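You operate a simulated robot arm through the tools that you are given. There is no shell and no other tool. Be economical: measure what you need, move in short steps, check, and stop when the job is done.

The job below is to be done with a simulated two-armed robot. You get a single attempt, and the scene is never put back.

Task
Screw the lid back on the jar. Then open the left bench drawer, take the green weight from the inside of the left bench drawer and put it on the workbench top, then shut the drawer. Then count the glue sticks on the workbench top, then put as many of the polish jars from the workbench top on top of the black book there. Then take the brush on the workbench top and put it away on the cupboard top. Then fetch the scanner and set it in the green tray on the top of the desk. Then take the eraser and put it on the notepad. Do these in the order given. Set down upright: polish jar.

The check looks at the end state, three seconds after you hand in, the way a careful person would. Anything else that was tipped, shoved, dropped, spilled or broken makes it a failure. A push-on lid holds only when it is set on centred and level and pressed home; a screw cap is set on level and turned clockwise until tight.

Robot
Two 7-joint arms with two-finger parallel grippers on one trunk, on a base that drives. Base frame: it is fixed to the floor where the robot stands at the start and does not move with it; the origin is under the middle of the robot, x ahead of it, y to its left, z up. Units: cm, degrees, N and s.
The left shoulder is at the start at [8, 13.1, 94.7], the right one opposite. With the tool pointing down near the work surface each hand reaches from about 38 to 86 cm from the robot's upright axis, wherever it stands, measured 20 degrees to its own side. Places, roughly: book [200, -25, 100]; brush (7x4x6 cm) [70, -160, 90]; cupboard top (57x20 cm) [-506, 602, 88]; eraser (3x6x3 cm) [-510, 190, 80]; glue stick [175, -50, 100]; jar [200, 0, 100]; left bench drawer [140, -60, 70]; notepad [-525, 175, 75]; polish jar [175, -25, 100]; scanner [275, 100, 75]; tray [300, 150, 75]; weight [150, -50, 75]; workbench top [140, -90, 90]. Payload 1.57 kg a hand.
The TCP of each hand is the grasp point between the finger pads, 3 cm short of the fingertips. In the tool frame z runs along the fingers and y along their closing line. The gripper opens to 11 cm. The fingers are 2.4 cm wide and 1.2 cm thick; the gripper's body (4.8 by 11.2 cm) begins 7.8 cm behind the TCP.
Orientation is that of the tool frame in the base frame, as a unit quaternion [w, x, y, z]. With the fingers straight down and closing along the base's y, the tool's x points along the base's -x, its y along +y and its z along -z.

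Tools
- The arms move only by the tool move_arm. It takes "left_motion", "right_motion" or both (then of equal length, played together; a hand with none holds still); each is a list of rows, each a list of 7 numbers: the turn, a rotation vector about the tool's x, y, z in degrees, then the shift along the tool's x, y, z in cm, then the gripper command, from -1 (shut) to 1 (fully open), values between in proportion. In form: [[rx, ry, rz, dx, dy, dz, jaw], ...]. A call has 1 to 10 rows; each row is the pose to reach, as a shift and turn from the pose commanded when the call began, along the tool's axes at that moment. Rows are played at 5 a second. More than 5 cm and 8.6 degrees between two rows, or a gripper value outside its range, and nothing of the call is played. A pose out of reach is approached as far as the arm can. The call stops where the force on the tool passes 40 N (or 10 N more than at its start, if that is more) or the arm is blocked; 0.2 s more then pass. Each finger travels about 10.8 cm/s and halts on what it meets, pressing with about 38 N; the grip force reading is that of the motor and also rises with nothing between the fingers. The clock runs only during rows and for 0.2 s after the last one: add rows that repeat a pose to give the fingers time. The reply holds the time, the measured pose of the TCP, the force on the tool along the base axes, the opening and the grip force, in the units named above and with some noise, with the torque about the TCP (base axes, N m) and any sound that the robot's microphone picked up, and new pictures: "pictures" is both (left out), scene, wrist or none (wrist: the cameras of the hands that moved).
- Cameras (640 x 400 px; columns grow to the right, rows downward): "scene" is now at [-4.66, 0.86, 143.89]; the picture's right is [0.10, -0.99, 0.00], its down [-0.39, -0.04, -0.92] and it looks along [0.91, 0.09, -0.39] (base axes); focal length 250 px, centre (320, 200). "left" rides on the left gripper at [7, -1.6, -14.1] in its tool frame; the picture's right is [0.23, 0.97, 0.00], its down [-0.86, 0.20, -0.48] and it looks along [-0.47, 0.11, 0.88] (tool axes); focal length 222 px, centre (320, 200). "right" rides on the right gripper at [7, 1.6, -14.1] in its tool frame; the picture's right is [-0.23, 0.97, 0.00], its down [-0.86, -0.20, -0.48] and it looks along [-0.47, -0.11, 0.88] (tool axes); focal length 222 px, centre (320, 200). There is no depth. A picture from a camera that has moved, and an enlarged one, comes with that camera's place and axes in the base frame and with its lens.
- roll_base(legs): drives the robot by 1 to 6 legs, each [ahead, left, turn to the left] in cm, cm and degrees, along the robot's own axes; the way and the turn of a leg run together, so that a leg with both is an arc; at most 150 cm and 180 degrees a leg. The arms and the cameras ride along, it lands a little off, and it stops where it bumps. It gives what a move gives, and a new picture of the scene camera.
- pan_tilt(pan, tilt): turns the head with the scene camera to pan (to the left, within 109 degrees either way) and tilt (down, from -29 to 69), counted from straight ahead of the robot. It gives what a move gives, and a new picture of the scene camera.
- enlarge(camera, box): a new picture of the part [left, top, right, bottom] of that camera's present view, enlarged. No time passes.
- hand_in(): hands the job in; it is judged then, once.

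Work in short steps. Places have to be worked out from the pictures, the camera data and where the tool is seen: move nearer, look again, correct. Check each grasp and each placing, and mend what went wrong. You have 217 turns and 260 pictures in all, those below and enlarged ones among them. Open the grippers and draw the arms clear of the work before you hand the job in, unless the task says otherwise; then end with one line.

The tools are called after "Call:" by a JSON object that holds its "name" and its "arguments". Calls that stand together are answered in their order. move_arm: Moves the arms, as the interface text tells. Its arguments: {"type":"object","properties":{"left_motion":{"type":"array","items":{"type":"array","items":{"type":"number"}}},"right_motion":{"type":"array","items":{"type":"array","items":{"type":"number"}}},"pictures":{"type":"string","enum":["both","scene","wrist","none"]}},"required":[]} The other tools are called the same way: roll_base (legs) drives the base; pan_tilt (pan, tilt) turns the head that bears the scene camera; enlarge (camera, box) takes an enlarged picture of a part of a camera's view; hand_in () hands the job in.

At the start:

```text
time_s: 0.0
left_position: [55.38, 23.1, 115.79]
left_tcp_rot: [0.001, 0.001, 1.0, 0.0]
left_force: [0.7, 0.0, 0.2]
left_torque: [0.01, -0.01, 0.01]
left_finger_gap: 11.0
left_grasp_force: 0.1
right_position: [52.35, -27.49, 113.59]
right_tcp_rot: [0.0, -0.001, 1.0, 0.0]
right_force: [-0.5, 0.1, 0.9]
right_torque: [0.02, -0.01, 0.0]
right_finger_gap: 11.03
right_grasp_force: 0.1
robot x, y, heading: [-0.26, -0.25, -0.1]
head pan, tilt: [5.8, 23.1]
```

scene: 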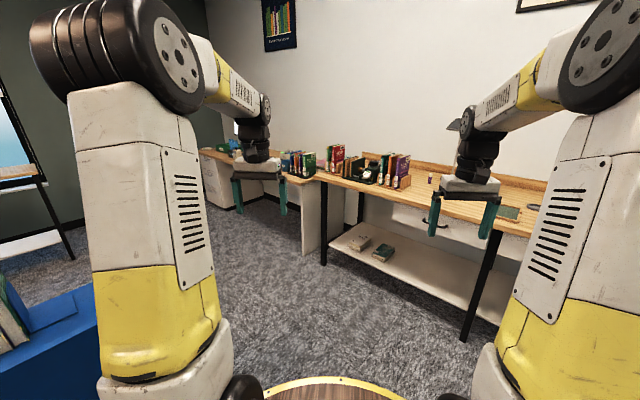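
right: 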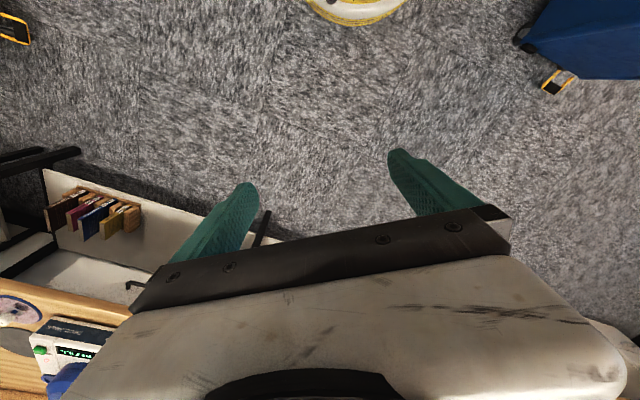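
left: 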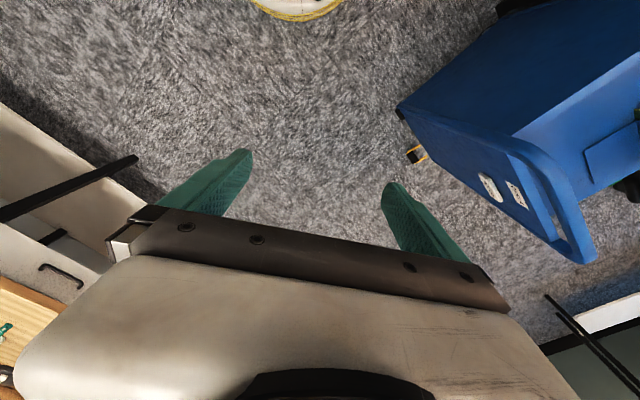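

The workbench runs diagonally ahead and to the right. I pan right for a better view.

Call:
{"name": "pan_tilt", "arguments": {"pan": -25, "tilt": 20}}

Call:
{"name": "pan_tilt", "arguments": {"pan": -70, "tilt": 25}}

```text
time_s: 1.0
left_position: [55.37, 23.11, 115.93]
left_tcp_rot: [-0.001, 0.0, 1.0, 0.001]
left_force: [0.3, 0.1, 0.8]
left_torque: [-0.01, 0.0, 0.04]
left_finger_gap: 11.0
left_grasp_force: 0.1
right_position: [52.31, -27.4, 113.61]
right_tcp_rot: [0.0, 0.0, 1.0, 0.0]
right_force: [-0.5, 0.3, 0.5]
right_torque: [-0.01, -0.02, 0.0]
right_finger_gap: 10.98
right_grasp_force: 0.0
robot x, y, heading: [0.09, 0.31, -0.2]
head pan, tilt: [-25.0, 20.0]
camera scene: at [-5.43, -4.01, 144.4], right [-0.42, -0.91, 0.0], down [-0.31, 0.14, -0.94], along [0.85, -0.4, -0.34], focal length 250 px, centre (320, 200)
```

scene: 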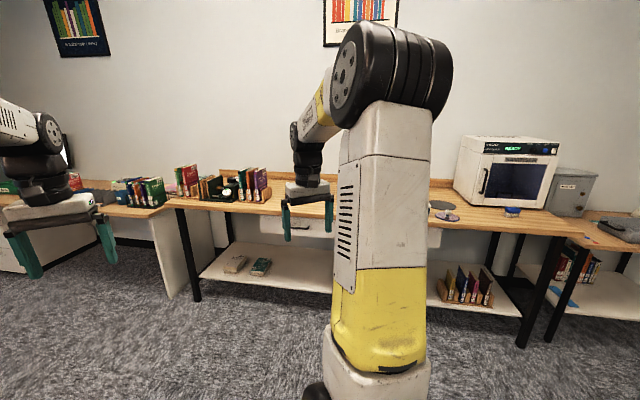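

```text
time_s: 2.1
left_position: [55.38, 23.14, 115.85]
left_tcp_rot: [0.001, 0.0, 1.0, 0.0]
left_force: [-0.6, 0.7, -0.2]
left_torque: [-0.02, -0.02, 0.05]
left_finger_gap: 11.02
left_grasp_force: 0.1
right_position: [52.32, -27.42, 113.59]
right_tcp_rot: [0.0, 0.0, 1.0, 0.0]
right_force: [-0.7, 0.1, -0.1]
right_torque: [-0.02, -0.02, -0.02]
right_finger_gap: 11.01
right_grasp_force: 0.0
robot x, y, heading: [-0.21, -0.05, -0.0]
head pan, tilt: [-70.0, 25.0]
camera scene: at [-10.72, -8.74, 143.59], right [-0.94, -0.34, 0.0], down [-0.14, 0.4, -0.91], along [0.31, -0.85, -0.42], focal length 250 px, centre (320, 200)
```

scene: 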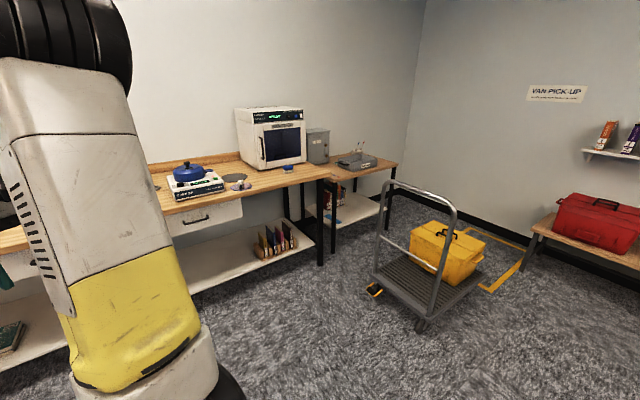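

The bench's front edge faces heading about -36°, some 122 cm away. There is a blue cart to my left, so I look there before driving.

Call:
{"name": "pan_tilt", "arguments": {"pan": 45, "tilt": 30}}

Call:
{"name": "pan_tilt", "arguments": {"pan": 105, "tilt": 25}}

```text
time_s: 4.0
left_position: [55.41, 23.15, 115.93]
left_tcp_rot: [-0.001, 0.0, 1.0, 0.0]
left_force: [0.8, -0.3, 0.0]
left_torque: [-0.02, 0.02, 0.01]
left_finger_gap: 11.02
left_grasp_force: 0.0
right_position: [52.37, -27.38, 113.61]
right_tcp_rot: [-0.001, 0.0, 1.0, 0.001]
right_force: [0.7, -0.6, -0.6]
right_torque: [0.02, 0.01, 0.01]
right_finger_gap: 10.98
right_grasp_force: 0.0
robot x, y, heading: [0.04, -0.13, 0.1]
head pan, tilt: [45.0, 30.0]
camera scene: at [-7.48, 6.31, 142.79], right [0.71, -0.71, 0.0], down [-0.35, -0.35, -0.87], along [0.61, 0.61, -0.5], focal length 250 px, centre (320, 200)
```

scene: 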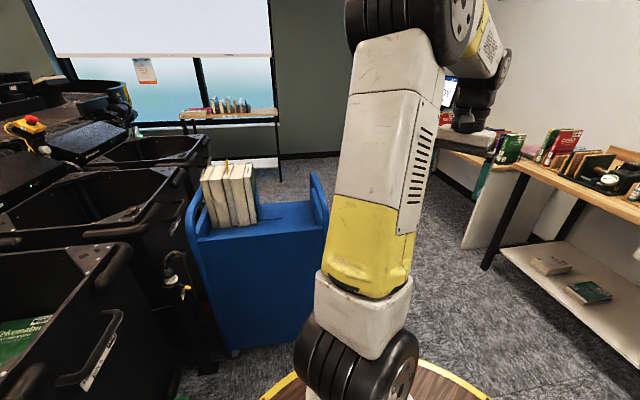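

```text
time_s: 5.3
left_position: [55.49, 23.05, 115.86]
left_tcp_rot: [0.0, 0.0, 1.0, 0.0]
left_force: [0.2, 0.2, 0.7]
left_torque: [0.0, 0.01, -0.04]
left_finger_gap: 11.0
left_grasp_force: 0.0
right_position: [52.25, -27.4, 113.57]
right_tcp_rot: [-0.001, -0.001, 1.0, 0.0]
right_force: [0.0, -0.8, -0.2]
right_torque: [0.04, -0.03, 0.02]
right_finger_gap: 11.0
right_grasp_force: 0.0
robot x, y, heading: [-0.19, -0.04, 0.1]
head pan, tilt: [105.0, 25.0]
camera scene: at [-16.25, 8.82, 143.59], right [0.97, 0.26, 0.0], down [0.11, -0.41, -0.91], along [-0.23, 0.88, -0.42], focal length 250 px, centre (320, 200)
```

scene: 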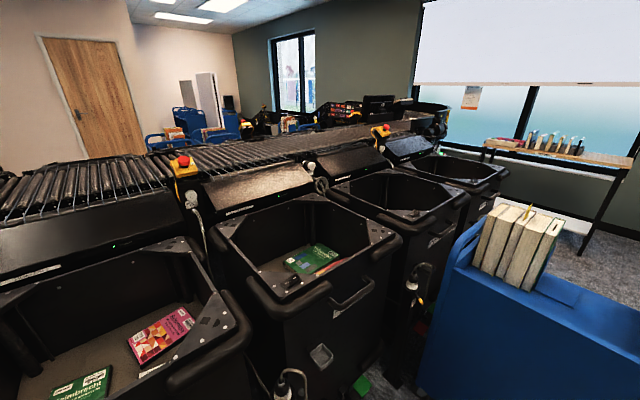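

The way ahead is clear. I drive 60 cm ahead, turn to face the bench, and tilt the head to look.

Call:
{"name": "roll_base", "arguments": {"legs": [[60, 0, 0], [0, 0, -36]]}}

Call:
{"name": "pan_tilt", "arguments": {"pan": 0, "tilt": 35}}

```text
time_s: 10.4
left_position: [118.38, -13.81, 115.88]
left_tcp_rot: [-0.001, 0.31, 0.951, 0.0]
left_force: [-0.3, 0.2, 0.3]
left_torque: [-0.03, -0.01, 0.02]
left_finger_gap: 10.98
left_grasp_force: 0.1
right_position: [86.23, -52.82, 113.6]
right_tcp_rot: [0.0, 0.31, 0.951, 0.001]
right_force: [-0.1, -0.6, 0.1]
right_torque: [0.02, -0.01, 0.02]
right_finger_gap: 10.99
right_grasp_force: 0.0
robot x, y, heading: [59.89, 0.23, -36.4]
head pan, tilt: [105.0, 25.0]
camera scene: at [52.16, 16.83, 143.59], right [0.93, -0.36, 0.0], down [-0.15, -0.39, -0.91], along [0.33, 0.85, -0.42], focal length 250 px, centre (320, 200)
```

scene: 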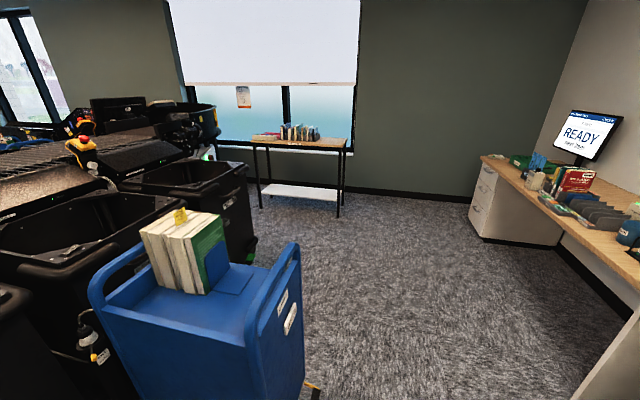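

```text
time_s: 12.2
left_position: [118.42, -13.9, 115.85]
left_tcp_rot: [-0.001, 0.31, 0.951, -0.001]
left_force: [-0.2, 0.9, 0.8]
left_torque: [0.0, 0.02, -0.02]
left_finger_gap: 11.0
left_grasp_force: 0.1
right_position: [86.27, -52.86, 113.73]
right_tcp_rot: [0.0, 0.309, 0.951, 0.0]
right_force: [-1.0, -0.5, 0.2]
right_torque: [-0.01, 0.01, -0.03]
right_finger_gap: 10.99
right_grasp_force: 0.1
robot x, y, heading: [60.22, -0.14, -35.9]
head pan, tilt: [0.0, 35.0]
camera scene: at [55.96, 3.05, 142.01], right [-0.59, -0.81, 0.0], down [-0.46, 0.34, -0.82], along [0.66, -0.48, -0.57], focal length 250 px, centre (320, 200)
```

scene: 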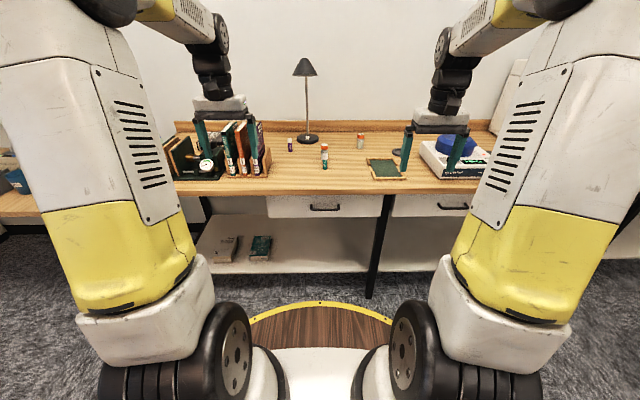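

Call:
{"name": "enlarge", "arguments": {"camera": "scene", "box": [160, 90, 500, 300]}}

```text
1.88 times, centred on (330, 195) of scene
camera zoom: at [55.96, 3.05, 142.01], right [-0.59, -0.81, 0.0], down [-0.46, 0.34, -0.82], along [0.66, -0.48, -0.57], focal length 471 px, centre (301, 209)
```

zoom: 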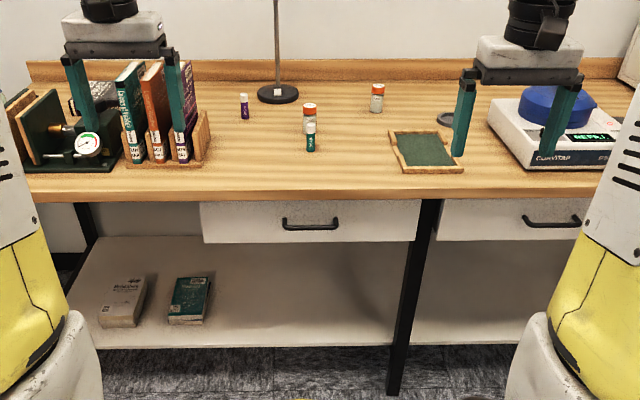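

I raise both hands to clear the books, and look over the left part of the bench.

Call:
{"name": "move_arm", "arguments": {"left_motion": [[0, 0, 0, 0, 0, -5, 1], [0, 0, 0, 0, 0, -10, 1], [0, 0, 0, 0, 0, -15, 1]], "right_motion": [[0, 0, 0, 0, 0, -5, 1], [0, 0, 0, 0, 0, -10, 1], [0, 0, 0, 0, 0, -15, 1]], "pictures": "none"}}

Call:
{"name": "pan_tilt", "arguments": {"pan": 28, "tilt": 25}}

```text
time_s: 13.1
left_position: [118.35, -14.01, 130.78]
left_tcp_rot: [0.0, 0.31, 0.951, 0.0]
left_force: [-0.3, 0.3, 0.1]
left_torque: [-0.01, 0.02, 0.0]
left_finger_gap: 11.02
left_grasp_force: 0.0
right_position: [86.22, -52.89, 128.54]
right_tcp_rot: [0.0, 0.31, 0.951, 0.0]
right_force: [0.1, 0.2, 0.1]
right_torque: [-0.04, -0.01, -0.03]
right_finger_gap: 10.99
right_grasp_force: 0.0
robot x, y, heading: [59.95, 0.01, -36.1]
head pan, tilt: [0.0, 35.0]
```

```text
time_s: 14.0
left_position: [118.33, -13.9, 130.86]
left_tcp_rot: [0.0, 0.31, 0.951, -0.001]
left_force: [-0.1, 0.0, 0.6]
left_torque: [0.02, 0.03, 0.0]
left_finger_gap: 11.0
left_grasp_force: 0.1
right_position: [86.17, -52.96, 128.47]
right_tcp_rot: [0.0, 0.31, 0.951, 0.0]
right_force: [0.7, 0.0, 0.7]
right_torque: [0.0, 0.0, 0.03]
right_finger_gap: 10.98
right_grasp_force: 0.1
robot x, y, heading: [59.79, -0.08, -35.9]
head pan, tilt: [28.0, 25.0]
camera scene: at [57.96, 6.93, 143.59], right [-0.14, -0.99, 0.0], down [-0.42, 0.06, -0.91], along [0.9, -0.13, -0.42], focal length 250 px, centre (320, 200)
```

scene: 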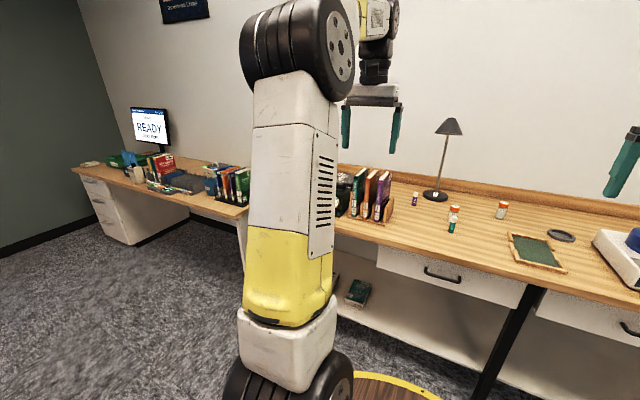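

The left end of the bench is hidden by my arm. I drive ahead 25 and left 40 to see it.

Call:
{"name": "roll_base", "arguments": {"legs": [[25, 0, 0], [0, 40, 0]]}}

Call:
{"name": "pan_tilt", "arguments": {"pan": 0, "tilt": 38}}

```text
time_s: 17.9
left_position: [162.28, 3.15, 130.85]
left_tcp_rot: [0.001, 0.308, 0.951, 0.0]
left_force: [-0.5, 0.0, -0.8]
left_torque: [0.02, -0.03, 0.01]
left_finger_gap: 11.02
left_grasp_force: 0.1
right_position: [130.29, -35.89, 128.48]
right_tcp_rot: [0.0, 0.307, 0.952, 0.0]
right_force: [-0.3, 0.3, 0.5]
right_torque: [-0.01, 0.01, 0.0]
right_finger_gap: 11.0
right_grasp_force: 0.0
robot x, y, heading: [104.05, 16.92, -36.0]
head pan, tilt: [28.0, 25.0]
camera scene: at [101.8, 23.8, 143.59], right [-0.14, -0.99, 0.0], down [-0.42, 0.06, -0.91], along [0.9, -0.12, -0.42], focal length 250 px, centre (320, 200)
```

scene: 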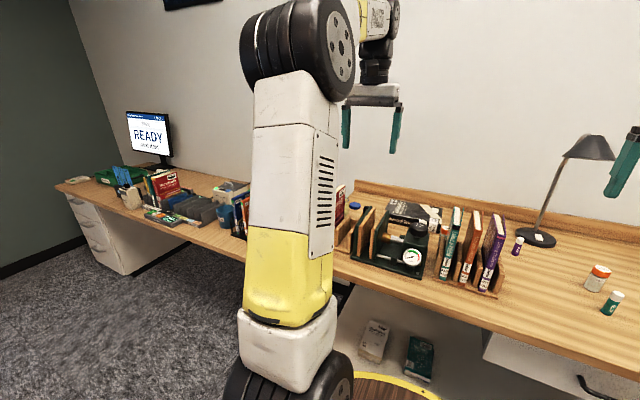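

```text
time_s: 18.8
left_position: [162.27, 3.22, 130.83]
left_tcp_rot: [0.0, 0.309, 0.951, 0.0]
left_force: [-0.2, -0.7, 0.1]
left_torque: [0.0, 0.01, 0.0]
left_finger_gap: 10.99
left_grasp_force: 0.0
right_position: [130.33, -35.94, 128.51]
right_tcp_rot: [0.0, 0.308, 0.951, 0.0]
right_force: [-0.5, -0.3, 0.2]
right_torque: [0.02, 0.0, 0.04]
right_finger_gap: 11.01
right_grasp_force: 0.1
robot x, y, heading: [103.89, 17.02, -36.1]
head pan, tilt: [0.0, 38.0]
camera scene: at [99.67, 20.02, 141.56], right [-0.59, -0.81, 0.0], down [-0.5, 0.36, -0.79], along [0.64, -0.46, -0.62], focal length 250 px, centre (320, 200)
```

scene: 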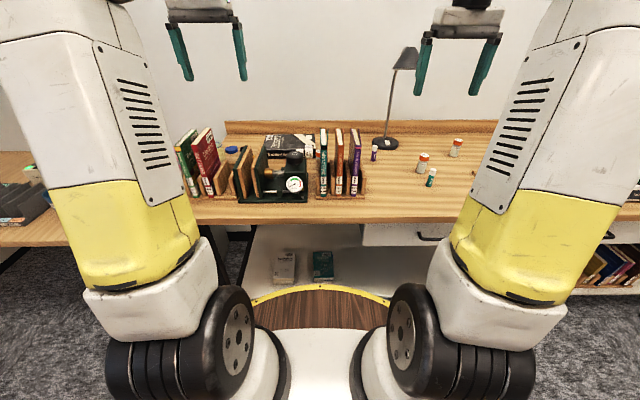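

Call:
{"name": "enlarge", "arguments": {"camera": "scene", "box": [170, 110, 490, 250]}}

```text
2.00 times, centred on (330, 180) of scene
camera zoom: at [99.67, 20.02, 141.56], right [-0.59, -0.81, 0.0], down [-0.5, 0.36, -0.79], along [0.64, -0.46, -0.62], focal length 501 px, centre (300, 240)
```

zoom: 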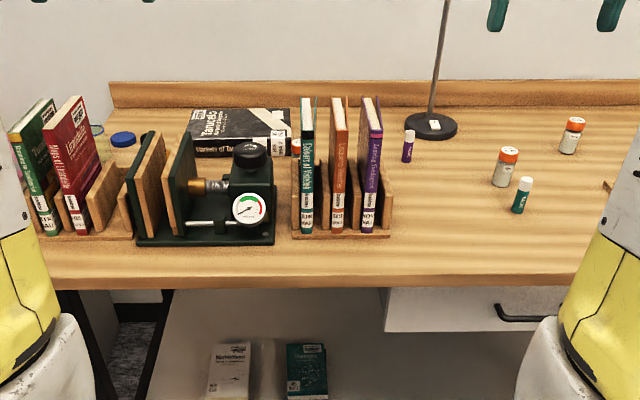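

The black book lies flat behind the press. I take the left wrist camera's view for the jar and lid at the far left.

Call:
{"name": "enlarge", "arguments": {"camera": "left", "box": [0, 0, 640, 400]}}

Call:
{"name": "enlarge", "arguments": {"camera": "right", "box": [0, 0, 640, 400]}}

```text
1.00 times, centred on (320, 200) of left (not enlarged: the box is as wide or as high as the picture)
camera zoom: at [155.75, 6.04, 145.01], right [0.39, 0.92, 0.0], down [0.81, -0.34, 0.48], along [0.44, -0.18, -0.88], focal length 222 px, centre (320, 200)
```

zoom: 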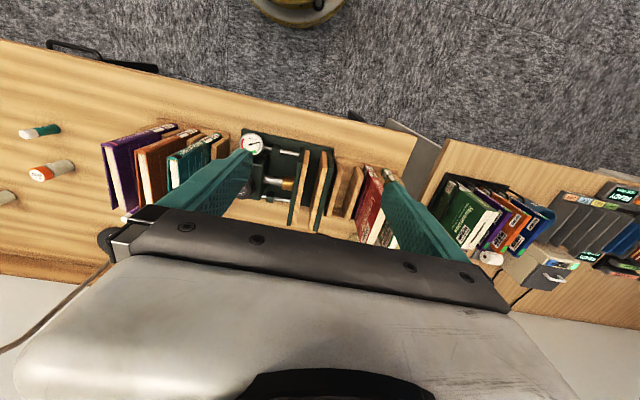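

```text
1.00 times, centred on (320, 200) of right (not enlarged: the box is as wide or as high as the picture)
camera zoom: at [125.59, -30.51, 142.64], right [0.75, 0.66, 0.0], down [0.58, -0.66, 0.48], along [0.31, -0.36, -0.88], focal length 222 px, centre (320, 200)
```

zoom: 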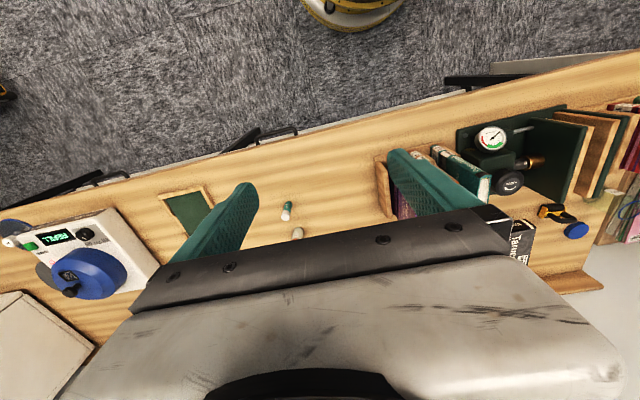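

Call:
{"name": "enlarge", "arguments": {"camera": "right", "box": [490, 100, 640, 290]}}

Call:
{"name": "enlarge", "arguments": {"camera": "scene", "box": [170, 110, 330, 210]}}

```text
2.11 times, centred on (565, 195) of right
camera zoom: at [125.59, -30.51, 142.64], right [0.75, 0.66, 0.0], down [0.58, -0.66, 0.48], along [0.31, -0.36, -0.88], focal length 468 px, centre (-196, 210)
```

zoom: 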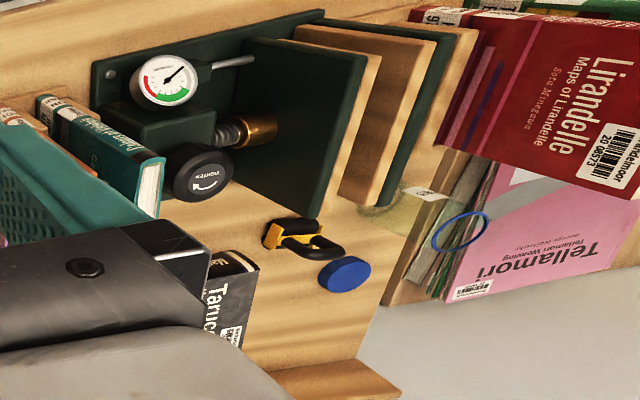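

```text
4.00 times, centred on (250, 160) of scene
camera zoom: at [99.67, 20.02, 141.56], right [-0.59, -0.81, 0.0], down [-0.5, 0.36, -0.79], along [0.64, -0.46, -0.62], focal length 1001 px, centre (600, 360)
```

zoom: 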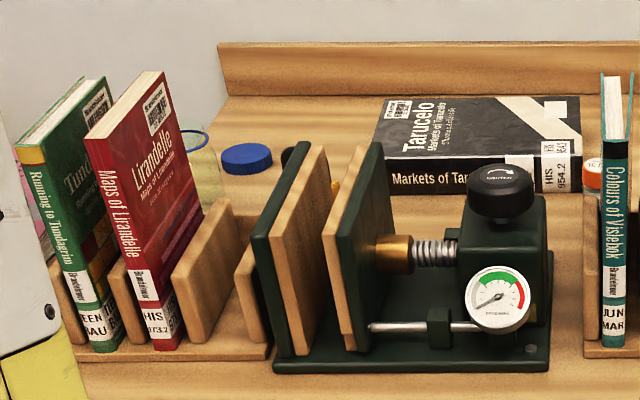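

Jar is around (199.5, -2.5), rim about z 97, near the left end; the lid around (204, -9) on the bench. I must get closer, so I shift left 15 and ahead 6 and look down at my own front deck versus the bench edge.

Call:
{"name": "roll_base", "arguments": {"legs": [[6, 15, 0]]}}

Call:
{"name": "pan_tilt", "arguments": {"pan": 0, "tilt": 65}}

```text
time_s: 20.2
left_position: [176.0, 11.75, 130.78]
left_tcp_rot: [0.001, 0.307, 0.952, 0.0]
left_force: [-0.2, 0.2, 0.5]
left_torque: [0.02, -0.02, -0.03]
left_finger_gap: 10.98
left_grasp_force: 0.0
right_position: [144.15, -27.46, 128.59]
right_tcp_rot: [0.0, 0.306, 0.952, 0.0]
right_force: [-0.3, -0.3, -0.3]
right_torque: [0.02, -0.02, 0.01]
right_finger_gap: 10.99
right_grasp_force: 0.1
robot x, y, heading: [117.88, 25.08, -35.7]
head pan, tilt: [0.0, 38.0]
camera scene: at [113.32, 28.43, 141.55], right [-0.58, -0.81, 0.0], down [-0.5, 0.36, -0.79], along [0.64, -0.46, -0.62], focal length 250 px, centre (320, 200)
```

scene: 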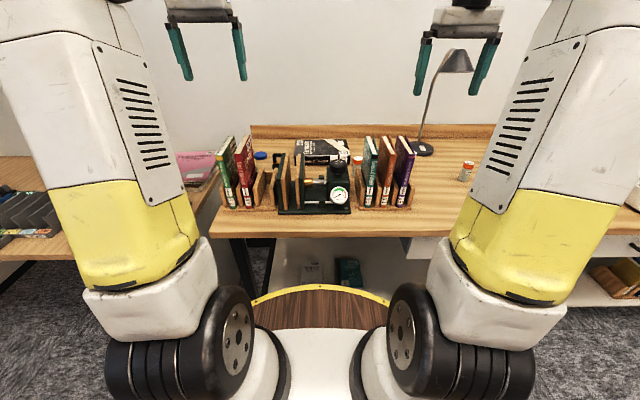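

```text
time_s: 21.2
left_position: [176.1, 11.81, 130.87]
left_tcp_rot: [0.0, 0.307, 0.952, -0.001]
left_force: [0.1, -0.6, 0.1]
left_torque: [0.03, -0.02, -0.02]
left_finger_gap: 11.02
left_grasp_force: 0.2
right_position: [144.16, -27.45, 128.59]
right_tcp_rot: [0.0, 0.307, 0.952, 0.0]
right_force: [-0.3, 0.0, 0.3]
right_torque: [-0.01, 0.01, -0.02]
right_finger_gap: 11.02
right_grasp_force: 0.0
robot x, y, heading: [117.61, 25.3, -35.6]
head pan, tilt: [0.0, 65.0]
camera scene: at [111.26, 29.94, 138.03], right [-0.58, -0.81, 0.0], down [-0.74, 0.53, -0.42], along [0.34, -0.25, -0.91], focal length 250 px, centre (320, 200)
```

scene: 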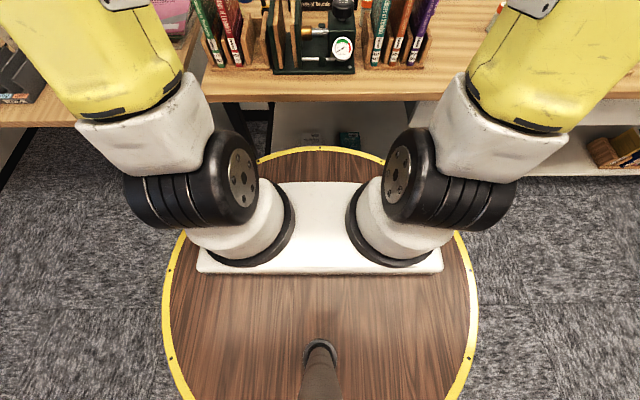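

The deck is about 30 cm in radius, with about 13 cm left to the bench. I go 9 cm ahead.

Call:
{"name": "roll_base", "arguments": {"legs": [[9, 0, 0]]}}

Call:
{"name": "pan_tilt", "arguments": {"pan": 20, "tilt": 40}}

```text
time_s: 22.3
left_position: [183.38, 6.51, 130.92]
left_tcp_rot: [0.0, 0.307, 0.952, 0.0]
left_force: [0.3, 0.2, 0.3]
left_torque: [-0.04, 0.0, 0.01]
left_finger_gap: 10.99
left_grasp_force: 0.0
right_position: [151.44, -32.57, 128.57]
right_tcp_rot: [0.0, 0.307, 0.952, -0.001]
right_force: [-1.0, -0.3, 0.9]
right_torque: [0.03, 0.01, -0.02]
right_finger_gap: 10.99
right_grasp_force: 0.0
robot x, y, heading: [125.1, 20.3, -35.6]
head pan, tilt: [0.0, 65.0]
camera scene: at [118.56, 24.68, 138.02], right [-0.58, -0.81, 0.0], down [-0.74, 0.53, -0.42], along [0.34, -0.25, -0.91], focal length 250 px, centre (320, 200)
```

scene: 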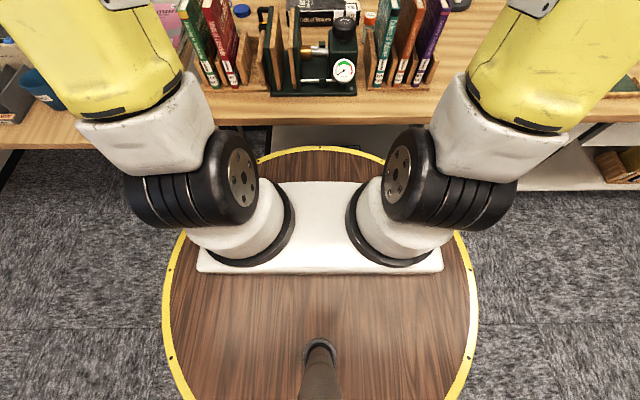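

```text
time_s: 23.1
left_position: [183.42, 6.51, 130.88]
left_tcp_rot: [0.0, 0.307, 0.952, 0.0]
left_force: [-0.2, -0.1, -0.1]
left_torque: [-0.02, 0.01, 0.05]
left_finger_gap: 11.03
left_grasp_force: 0.2
right_position: [151.55, -32.67, 128.54]
right_tcp_rot: [0.0, 0.306, 0.952, 0.0]
right_force: [0.1, -0.1, -0.3]
right_torque: [-0.01, 0.0, 0.0]
right_finger_gap: 11.0
right_grasp_force: 0.0
robot x, y, heading: [125.02, 20.06, -35.7]
head pan, tilt: [20.0, 40.0]
camera scene: at [121.83, 25.9, 141.25], right [-0.27, -0.96, 0.0], down [-0.62, 0.17, -0.77], along [0.74, -0.21, -0.64], focal length 250 px, centre (320, 200)
```

scene: 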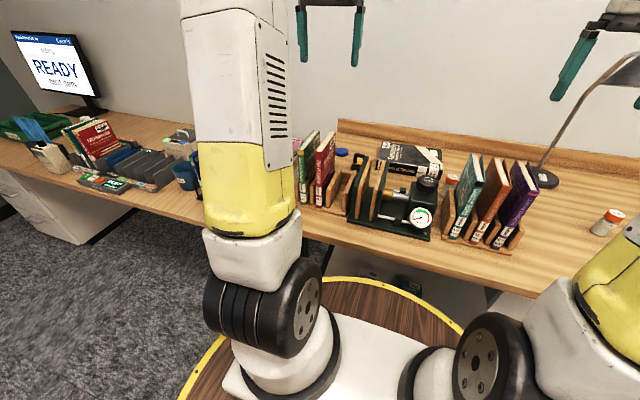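

Call:
{"name": "enlarge", "arguments": {"camera": "left", "box": [0, 0, 640, 400]}}

Call:
{"name": "enlarge", "arguments": {"camera": "right", "box": [430, 60, 640, 300]}}

```text
1.00 times, centred on (320, 200) of left (not enlarged: the box is as wide or as high as the picture)
camera zoom: at [176.79, 9.36, 145.01], right [0.38, 0.92, 0.0], down [0.81, -0.34, 0.48], along [0.44, -0.18, -0.88], focal length 222 px, centre (320, 200)
```

zoom: 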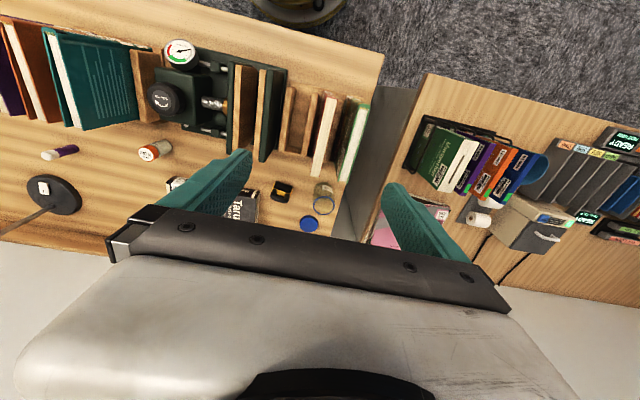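

```text
1.67 times, centred on (535, 180) of right
camera zoom: at [146.72, -27.28, 142.65], right [0.75, 0.66, 0.0], down [0.58, -0.66, 0.48], along [0.31, -0.36, -0.88], focal length 370 px, centre (-38, 233)
```

zoom: 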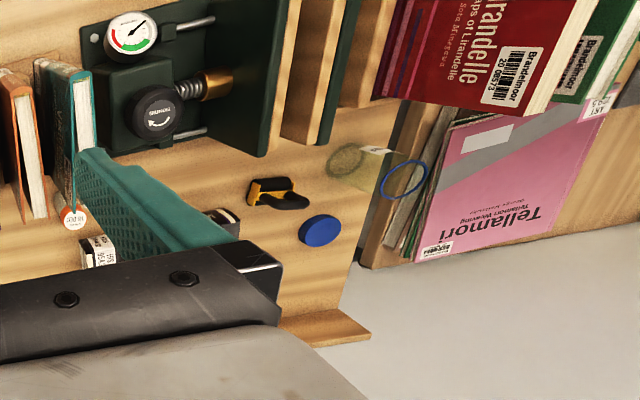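

Call:
{"name": "enlarge", "arguments": {"camera": "left", "box": [240, 150, 380, 240]}}

```text
4.44 times, centred on (310, 195) of left
camera zoom: at [176.79, 9.36, 145.01], right [0.38, 0.92, 0.0], down [0.81, -0.34, 0.48], along [0.44, -0.18, -0.88], focal length 987 px, centre (364, 222)
```

zoom: 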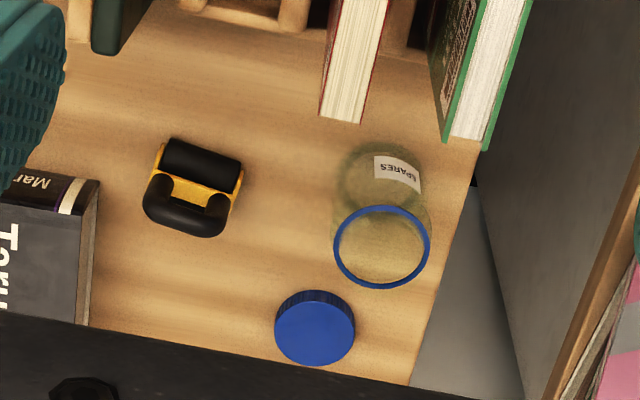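

Triangulating left, right and scene views gives bench top z≈86, jar ≈ (204, -1) with rim z≈94.5, lid ≈ (212, -9.3) with top z≈88. I need slightly more reach: ahead 7, left 10.

Call:
{"name": "roll_base", "arguments": {"legs": [[0, 10, 0], [7, 0, 0]]}}

Call:
{"name": "enlarge", "arguments": {"camera": "left", "box": [0, 0, 640, 400]}}

```text
time_s: 24.9
left_position: [194.99, 10.44, 130.89]
left_tcp_rot: [0.0, 0.307, 0.952, 0.0]
left_force: [-0.7, 0.2, 1.0]
left_torque: [0.02, -0.03, -0.01]
left_finger_gap: 11.01
left_grasp_force: 0.1
right_position: [163.21, -28.71, 128.58]
right_tcp_rot: [0.0, 0.307, 0.952, 0.0]
right_force: [-0.8, 0.3, -0.7]
right_torque: [-0.01, 0.0, -0.01]
right_finger_gap: 10.99
right_grasp_force: 0.0
robot x, y, heading: [136.48, 23.99, -35.6]
head pan, tilt: [20.0, 40.0]
camera scene: at [133.44, 29.77, 141.25], right [-0.27, -0.96, 0.0], down [-0.62, 0.17, -0.77], along [0.74, -0.21, -0.64], focal length 250 px, centre (320, 200)
```

scene: 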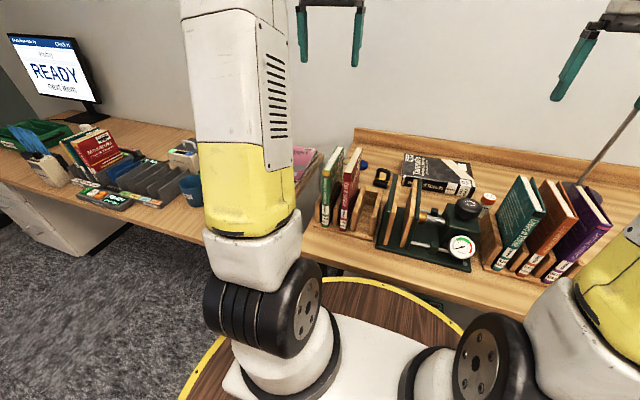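

```text
1.00 times, centred on (320, 200) of left (not enlarged: the box is as wide or as high as the picture)
camera zoom: at [188.42, 13.29, 145.02], right [0.38, 0.92, 0.0], down [0.81, -0.34, 0.48], along [0.44, -0.18, -0.88], focal length 222 px, centre (320, 200)
```

zoom: 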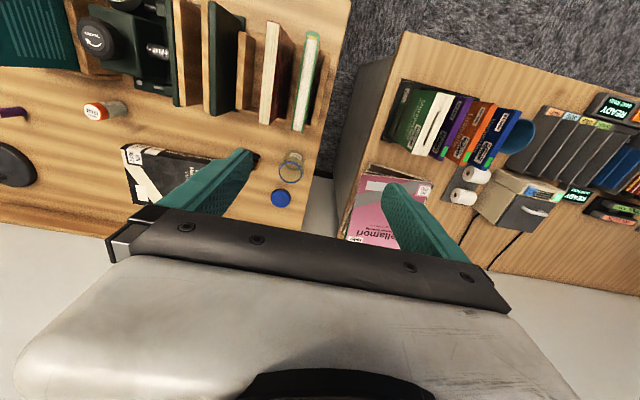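

Updated: lid ≈ (212, -9), jar ≈ (203, 0). I move the left hand above the lid at z≈105 to check.

Call:
{"name": "move_arm", "arguments": {"left_motion": [[0, 0, 0, -3.2, -0.75, 3.2, 1], [0, 0, 0, -6.4, -1.5, 6.4, 1], [0, 0, 0, -9.6, -2.25, 9.6, 1], [0, 0, 0, -12.8, -3, 12.8, 1], [0, 0, 0, -16, -3.75, 16, 1], [0, 0, 0, -19.2, -4.5, 19.2, 1], [0, 0, 0, -22.4, -5.25, 22.4, 1], [0, 0, 0, -25.1, -5.9, 25.6, 1], [0, 0, 0, -25.1, -5.9, 25.6, 1]], "pictures": "wrist"}}

```text
time_s: 26.9
left_position: [211.41, -8.1, 105.04]
left_tcp_rot: [-0.001, 0.306, 0.952, 0.0]
left_force: [-0.2, -0.7, 0.3]
left_torque: [0.04, 0.0, 0.0]
left_finger_gap: 10.98
left_grasp_force: 0.0
left hand out of reach, approached as far as the arm can: row 8, 9
right_position: [163.1, -28.89, 128.53]
right_tcp_rot: [0.0, 0.306, 0.952, 0.0]
right_force: [-0.1, 0.0, 0.2]
right_torque: [-0.02, -0.01, -0.01]
right_finger_gap: 11.01
right_grasp_force: 0.1
robot x, y, heading: [136.17, 24.19, -35.5]
head pan, tilt: [20.0, 40.0]
camera left: at [204.81, -5.23, 119.19], right [0.38, 0.92, 0.0], down [0.81, -0.34, 0.48], along [0.44, -0.18, -0.88], focal length 222 px, centre (320, 200)
```

left: 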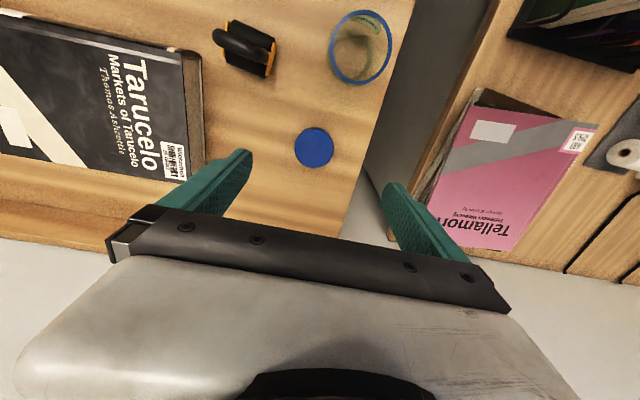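

The lid is seen at (212.2, -9.1), nearly under the hand. I go down to z≈92.

Call:
{"name": "move_arm", "arguments": {"left_motion": [[0, 0, 0, 0, 0, 4.5, 1], [0, 0, 0, 0, 0, 9, 1], [0, 0, 0, 0, 0, 12, 1], [0, 0, 0, 0, 0, 12, 1]], "pictures": "wrist"}}

```text
time_s: 28.1
left_position: [213.69, -9.54, 96.59]
left_tcp_rot: [0.022, 0.303, 0.953, -0.006]
left_force: [0.8, 0.1, -0.5]
left_torque: [-0.01, -0.02, 0.02]
left_finger_gap: 10.99
left_grasp_force: 0.1
left hand out of reach, approached as far as the arm can: row 1, 2, 3, 4
right_position: [163.11, -28.79, 128.66]
right_tcp_rot: [0.001, 0.306, 0.952, -0.001]
right_force: [-0.1, 0.4, 0.2]
right_torque: [-0.01, 0.01, -0.01]
right_finger_gap: 10.99
right_grasp_force: 0.1
robot x, y, heading: [136.17, 23.66, -35.8]
head pan, tilt: [20.0, 40.0]
stopped in row 4 (left hand): the arm was blocked; the commanded pose is now the measured one
camera left: at [206.6, -6.43, 110.49], right [0.38, 0.93, -0.01], down [0.79, -0.32, 0.52], along [0.48, -0.2, -0.86], focal length 222 px, centre (320, 200)
```

left: 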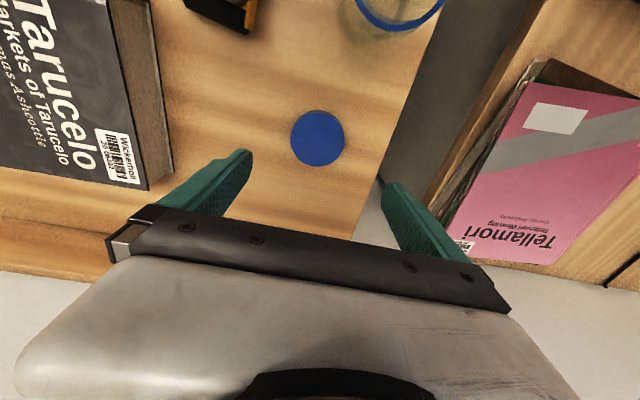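

The arm stopped ("blocked"). I check the scene for anything touching.

Call:
{"name": "pan_tilt", "arguments": {"pan": 20, "tilt": 30}}

```text
time_s: 28.8
left_position: [213.75, -9.6, 96.76]
left_tcp_rot: [0.023, 0.303, 0.953, -0.007]
left_force: [0.4, 0.0, 0.3]
left_torque: [0.02, 0.01, 0.0]
left_finger_gap: 11.01
left_grasp_force: 0.1
right_position: [162.97, -28.85, 128.66]
right_tcp_rot: [0.002, 0.307, 0.952, 0.0]
right_force: [0.0, -0.4, 1.0]
right_torque: [-0.02, 0.01, 0.03]
right_finger_gap: 10.98
right_grasp_force: 0.1
robot x, y, heading: [136.56, 23.78, -35.5]
head pan, tilt: [20.0, 30.0]
camera scene: at [133.87, 29.62, 142.78], right [-0.27, -0.96, 0.0], down [-0.48, 0.13, -0.87], along [0.83, -0.23, -0.5], focal length 250 px, centre (320, 200)
```

scene: 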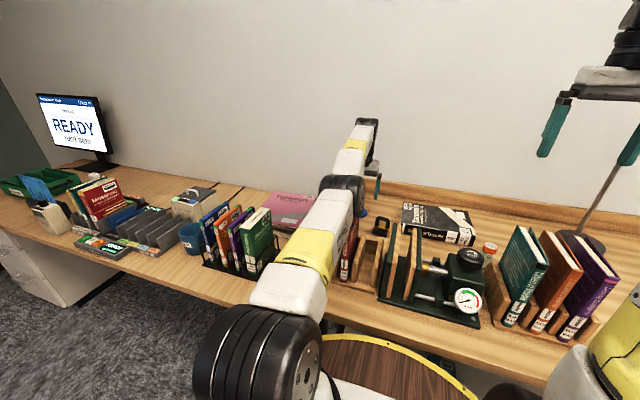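

The arm is fully stretched low over the books. I lift up and back, and will reach with the tool tilted outward instead so the wrist stays nearer and higher.

Call:
{"name": "move_arm", "arguments": {"left_motion": [[0, 0, 0, 1, 0, -4, 1], [0, 0, 0, 3, 0, -8, 1], [0, 0, 0, 6, 0, -11, 1], [0, 0, 0, 9, 0, -13, 1], [0, -8, 0, 12, 0, -15, 1], [0, -16, 0, 14, 0, -15, 1], [0, -24, 0, 14, 0, -15, 1]], "pictures": "scene"}}

```text
time_s: 30.4
left_position: [218.68, -8.54, 118.87]
left_tcp_rot: [0.213, 0.296, 0.929, -0.068]
left_force: [0.4, 0.7, 0.4]
left_torque: [-0.07, 0.0, -0.02]
left_finger_gap: 11.0
left_grasp_force: 0.1
left hand out of reach, approached as far as the arm can: row 1, 2, 3, 4, 5, 6, 7
right_position: [163.32, -28.63, 128.58]
right_tcp_rot: [0.001, 0.306, 0.952, 0.0]
right_force: [1.3, 1.2, 0.9]
right_torque: [-0.03, 0.03, -0.01]
right_finger_gap: 10.97
right_grasp_force: 0.3
robot x, y, heading: [136.6, 23.53, -35.7]
head pan, tilt: [20.0, 30.0]
camera scene: at [134.1, 29.68, 142.79], right [-0.27, -0.96, 0.0], down [-0.48, 0.13, -0.87], along [0.83, -0.23, -0.5], focal length 250 px, centre (320, 200)
```

scene: 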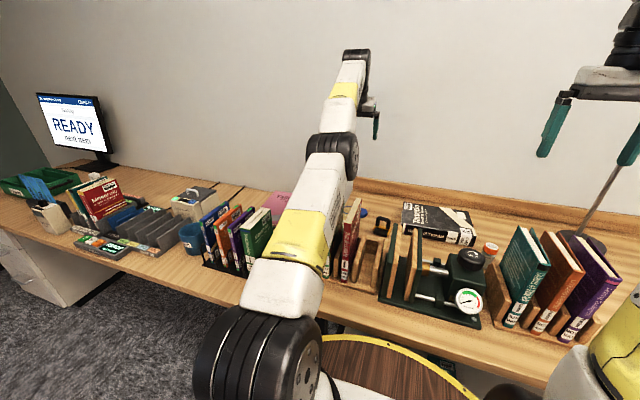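

The arm seems stuck near its straight pose. I command a further retreat toward the robot and check.

Call:
{"name": "move_arm", "arguments": {"left_motion": [[0, 8, 0, 4, 0, -2, 1], [0, 16, 0, 8, 0, -4, 1], [0, 24, 0, 12, 0, -6, 1], [0, 26, 0, 16, 0, -6, 1], [0, 26, 0, 16, 0, -6, 1]], "pictures": "scene"}}

```text
time_s: 31.6
left_position: [209.67, -1.61, 118.32]
left_tcp_rot: [0.0, 0.304, 0.953, 0.001]
left_force: [-0.8, -0.2, -0.1]
left_torque: [-0.01, 0.02, -0.01]
left_finger_gap: 11.01
left_grasp_force: 0.1
left hand out of reach, approached as far as the arm can: row 1, 2, 3, 4, 5
right_position: [163.29, -28.84, 128.51]
right_tcp_rot: [0.0, 0.307, 0.952, 0.0]
right_force: [-0.1, -0.7, 0.0]
right_torque: [-0.04, 0.01, 0.01]
right_finger_gap: 10.99
right_grasp_force: 0.0
robot x, y, heading: [136.41, 24.21, -35.5]
head pan, tilt: [20.0, 30.0]
camera scene: at [134.07, 29.58, 142.79], right [-0.27, -0.96, 0.0], down [-0.48, 0.14, -0.87], along [0.83, -0.23, -0.5], focal length 250 px, centre (320, 200)
```

scene: 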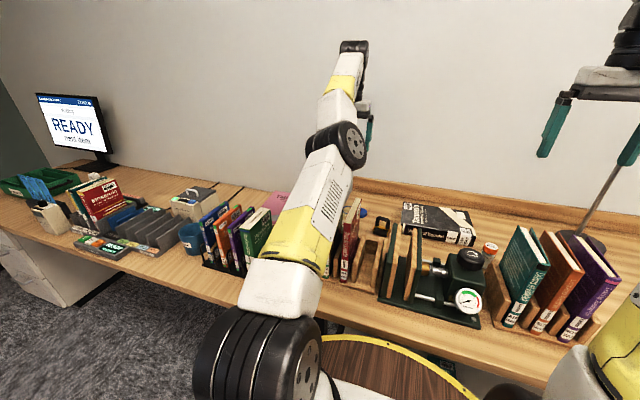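

Call:
{"name": "move_arm", "arguments": {"left_motion": [[0, 0, 0, 4, 0, 0, 1], [0, 0, 0, 8, 0, 0, 1], [0, 0, 0, 12, 0, 0, 1], [0, 0, 0, 12, 0, 0, 1]], "pictures": "none"}}

```text
time_s: 32.6
left_position: [209.13, -0.41, 120.26]
left_tcp_rot: [0.001, 0.304, 0.953, 0.001]
left_force: [-0.3, -1.1, 0.3]
left_torque: [0.01, -0.01, 0.0]
left_finger_gap: 11.0
left_grasp_force: 0.1
left hand out of reach, approached as far as the arm can: row 1, 2, 3, 4
right_position: [163.13, -28.86, 128.44]
right_tcp_rot: [0.0, 0.307, 0.952, 0.0]
right_force: [0.1, 0.4, 0.5]
right_torque: [-0.02, -0.04, -0.01]
right_finger_gap: 10.97
right_grasp_force: 0.0
robot x, y, heading: [136.45, 23.84, -35.7]
head pan, tilt: [20.0, 30.0]
```

The arm won't fold radially; I try a tangential move (up and left) to break the straight-elbow pose.

Call:
{"name": "move_arm", "arguments": {"left_motion": [[0, 0, 0, 0, 3, -4, 1], [0, 0, 0, 0, 6, -8, 1], [0, 0, 0, 2, 9, -12, 1], [0, 0, 0, 4, 10, -16, 1], [0, 0, 0, 8, 10, -18, 1], [0, 0, 0, 12, 10, -18, 1], [0, 0, 0, 12, 10, -18, 1]], "pictures": "scene"}}

```text
refused: row 3 steps farther than a row can; nothing moved
```

Call:
{"name": "move_arm", "arguments": {"left_motion": [[0, 0, 0, 0, 2, -4, 1], [0, 0, 0, 0, 4, -8, 1], [0, 0, 0, 1, 6, -12, 1], [0, 0, 0, 3, 7, -16, 1], [0, 0, 0, 7, 7, -18, 1], [0, 0, 0, 11, 7, -18, 1], [0, 0, 0, 11, 7, -18, 1]], "pictures": "scene"}}

```text
time_s: 34.2
left_position: [204.37, 10.51, 132.71]
left_tcp_rot: [0.003, 0.305, 0.952, -0.001]
left_force: [0.1, -0.4, 0.0]
left_torque: [0.02, -0.01, -0.01]
left_finger_gap: 10.99
left_grasp_force: 0.1
left hand out of reach, approached as far as the arm can: row 1, 2, 3, 4, 5, 6, 7
right_position: [163.3, -28.72, 128.52]
right_tcp_rot: [0.0, 0.306, 0.952, 0.0]
right_force: [-0.5, 0.4, -0.3]
right_torque: [-0.02, 0.0, 0.0]
right_finger_gap: 11.0
right_grasp_force: 0.1
robot x, y, heading: [136.54, 23.97, -35.5]
head pan, tilt: [20.0, 30.0]
camera scene: at [134.06, 29.58, 142.79], right [-0.27, -0.96, 0.0], down [-0.48, 0.14, -0.87], along [0.83, -0.23, -0.5], focal length 250 px, centre (320, 200)
```

scene: 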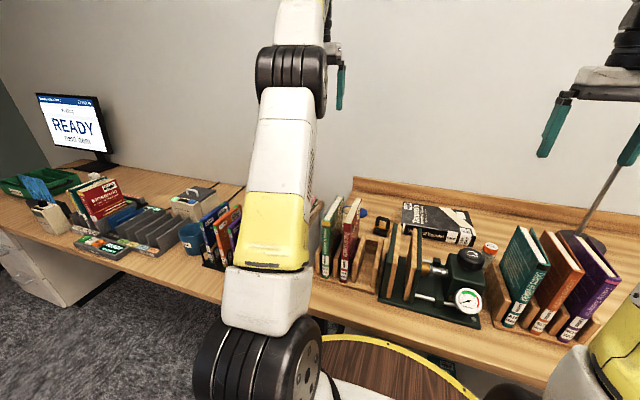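

It moves again. I continue back toward the start pose.

Call:
{"name": "move_arm", "arguments": {"left_motion": [[0, 0, 0, 4, 0, -2, 1], [0, 0, 0, 8, 0, -4, 1], [0, 0, 0, 12, 0, -4, 1], [0, 0, 0, 12, 0, -4, 1]], "pictures": "none"}}

```text
time_s: 35.2
left_position: [194.52, 17.64, 136.74]
left_tcp_rot: [0.001, 0.304, 0.953, 0.0]
left_force: [0.2, -0.4, -0.4]
left_torque: [-0.01, -0.02, 0.03]
left_finger_gap: 11.01
left_grasp_force: 0.1
right_position: [163.29, -28.79, 128.49]
right_tcp_rot: [0.0, 0.308, 0.952, -0.001]
right_force: [0.8, -0.3, 0.3]
right_torque: [-0.02, -0.02, -0.01]
right_finger_gap: 11.01
right_grasp_force: 0.2
robot x, y, heading: [136.38, 24.2, -36.0]
head pan, tilt: [20.0, 30.0]
```

Recovered. Now I go above the lid with a 20° outward tilt (z≈104).

Call:
{"name": "move_arm", "arguments": {"left_motion": [[0, -5, 0, -2.9, -1.14, 3.27, 1], [0, -10, 0, -5.8, -2.28, 6.54, 1], [0, -15, 0, -8.7, -3.42, 9.8, 1], [0, -20, 0, -11.6, -4.56, 13.1, 1], [0, -20, 0, -14.5, -5.7, 16.35, 1], [0, -20, 0, -17.4, -6.84, 19.6, 1], [0, -20, 0, -20.3, -7.98, 22.9, 1], [0, -20, 0, -23.2, -9.12, 26.2, 1], [0, -20, 0, -26.1, -10.26, 29.4, 1], [0, -20, 0, -29, -11.4, 32.7, 1]], "pictures": "wrist"}}

```text
time_s: 37.4
left_position: [211.74, -8.37, 103.97]
left_tcp_rot: [0.167, 0.3, 0.938, -0.052]
left_force: [-0.1, 0.2, 0.1]
left_torque: [-0.03, 0.01, 0.04]
left_finger_gap: 11.0
left_grasp_force: 0.0
right_position: [163.27, -28.79, 128.54]
right_tcp_rot: [0.0, 0.306, 0.952, 0.001]
right_force: [-0.6, 0.2, -1.1]
right_torque: [-0.03, -0.01, -0.04]
right_finger_gap: 11.01
right_grasp_force: 0.1
robot x, y, heading: [136.62, 24.01, -35.5]
head pan, tilt: [20.0, 30.0]
camera left: at [201.46, -3.01, 114.85], right [0.39, 0.92, -0.08], down [0.63, -0.21, 0.74], along [0.67, -0.34, -0.66], focal length 222 px, centre (320, 200)
```

left: 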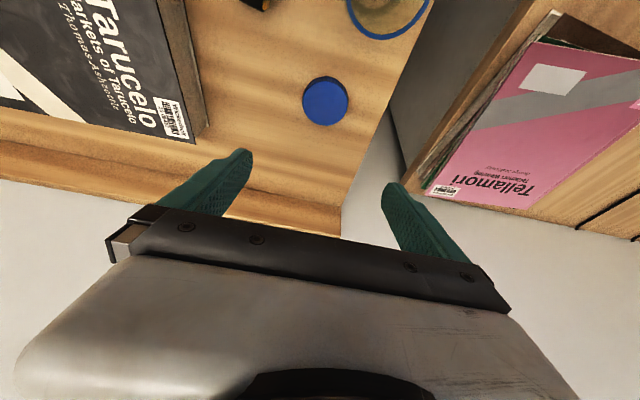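

The lid is again at (212.4, -9.0), right on line. I descend vertically 11 cm first.

Call:
{"name": "move_arm", "arguments": {"left_motion": [[0, 0, 0, 1.3, 0, 3.5, 1], [0, 0, 0, 2.5, 0, 7, 1], [0, 0, 0, 3.76, 0, 10.3, 1], [0, 0, 0, 3.76, 0, 10.3, 1]], "pictures": "wrist"}}

```text
time_s: 38.4
left_position: [211.82, -8.22, 93.03]
left_tcp_rot: [0.167, 0.299, 0.938, -0.052]
left_force: [0.1, 1.0, 1.1]
left_torque: [0.0, 0.05, 0.0]
left_finger_gap: 10.99
left_grasp_force: 0.1
right_position: [163.23, -28.93, 128.48]
right_tcp_rot: [0.0, 0.307, 0.952, 0.0]
right_force: [-0.3, 0.7, 0.8]
right_torque: [0.01, -0.03, 0.0]
right_finger_gap: 11.02
right_grasp_force: 0.1
robot x, y, heading: [136.21, 23.98, -35.7]
head pan, tilt: [20.0, 30.0]
camera left: at [201.49, -2.89, 103.99], right [0.39, 0.92, -0.08], down [0.64, -0.21, 0.74], along [0.67, -0.34, -0.66], focal length 222 px, centre (320, 200)
```

left: 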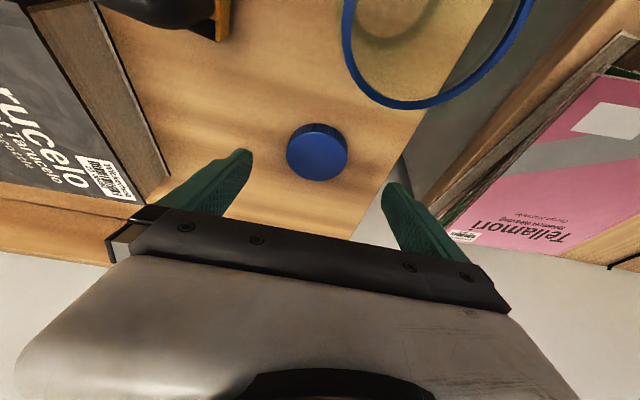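

Aligned within half a cm. I descend the last 3.8 cm and close gently.

Call:
{"name": "move_arm", "arguments": {"left_motion": [[0, 0, 0, 0.65, -0.3, 1.8, 1], [0, 0, 0, 1.2, -0.5, 3.4, 1], [0, 0, 0, 1.2, -0.5, 3.4, 0.5], [0, 0, 0, 1.2, -0.5, 3.4, 0.2], [0, 0, 0, 1.2, -0.5, 3.4, -0.2], [0, 0, 0, 1.2, -0.5, 3.4, -0.2], [0, 0, 0, 1.2, -0.5, 3.4, -0.2]], "pictures": "wrist"}}

```text
time_s: 40.0
left_position: [211.52, -8.63, 89.45]
left_tcp_rot: [0.166, 0.299, 0.938, -0.053]
left_force: [0.8, 0.1, -0.1]
left_torque: [0.0, -0.01, 0.01]
left_finger_gap: 5.36
left_grasp_force: 37.9
right_position: [163.22, -28.8, 128.59]
right_tcp_rot: [0.0, 0.306, 0.952, 0.0]
right_force: [-0.2, 0.1, 0.3]
right_torque: [0.0, -0.01, -0.02]
right_finger_gap: 10.97
right_grasp_force: 0.0
robot x, y, heading: [136.49, 23.69, -35.8]
head pan, tilt: [20.0, 30.0]
camera left: at [201.22, -3.3, 100.35], right [0.39, 0.92, -0.08], down [0.64, -0.21, 0.74], along [0.67, -0.34, -0.66], focal length 222 px, centre (320, 200)
```

left: 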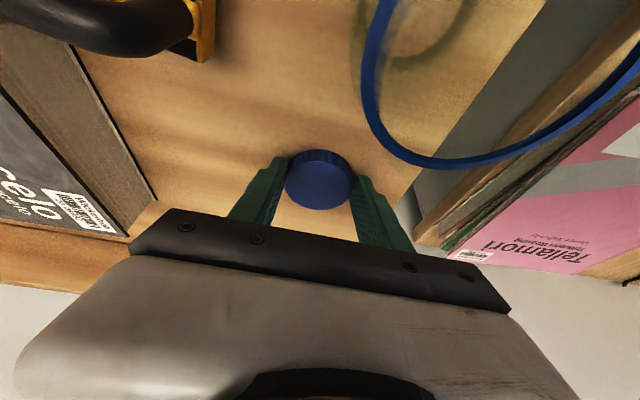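

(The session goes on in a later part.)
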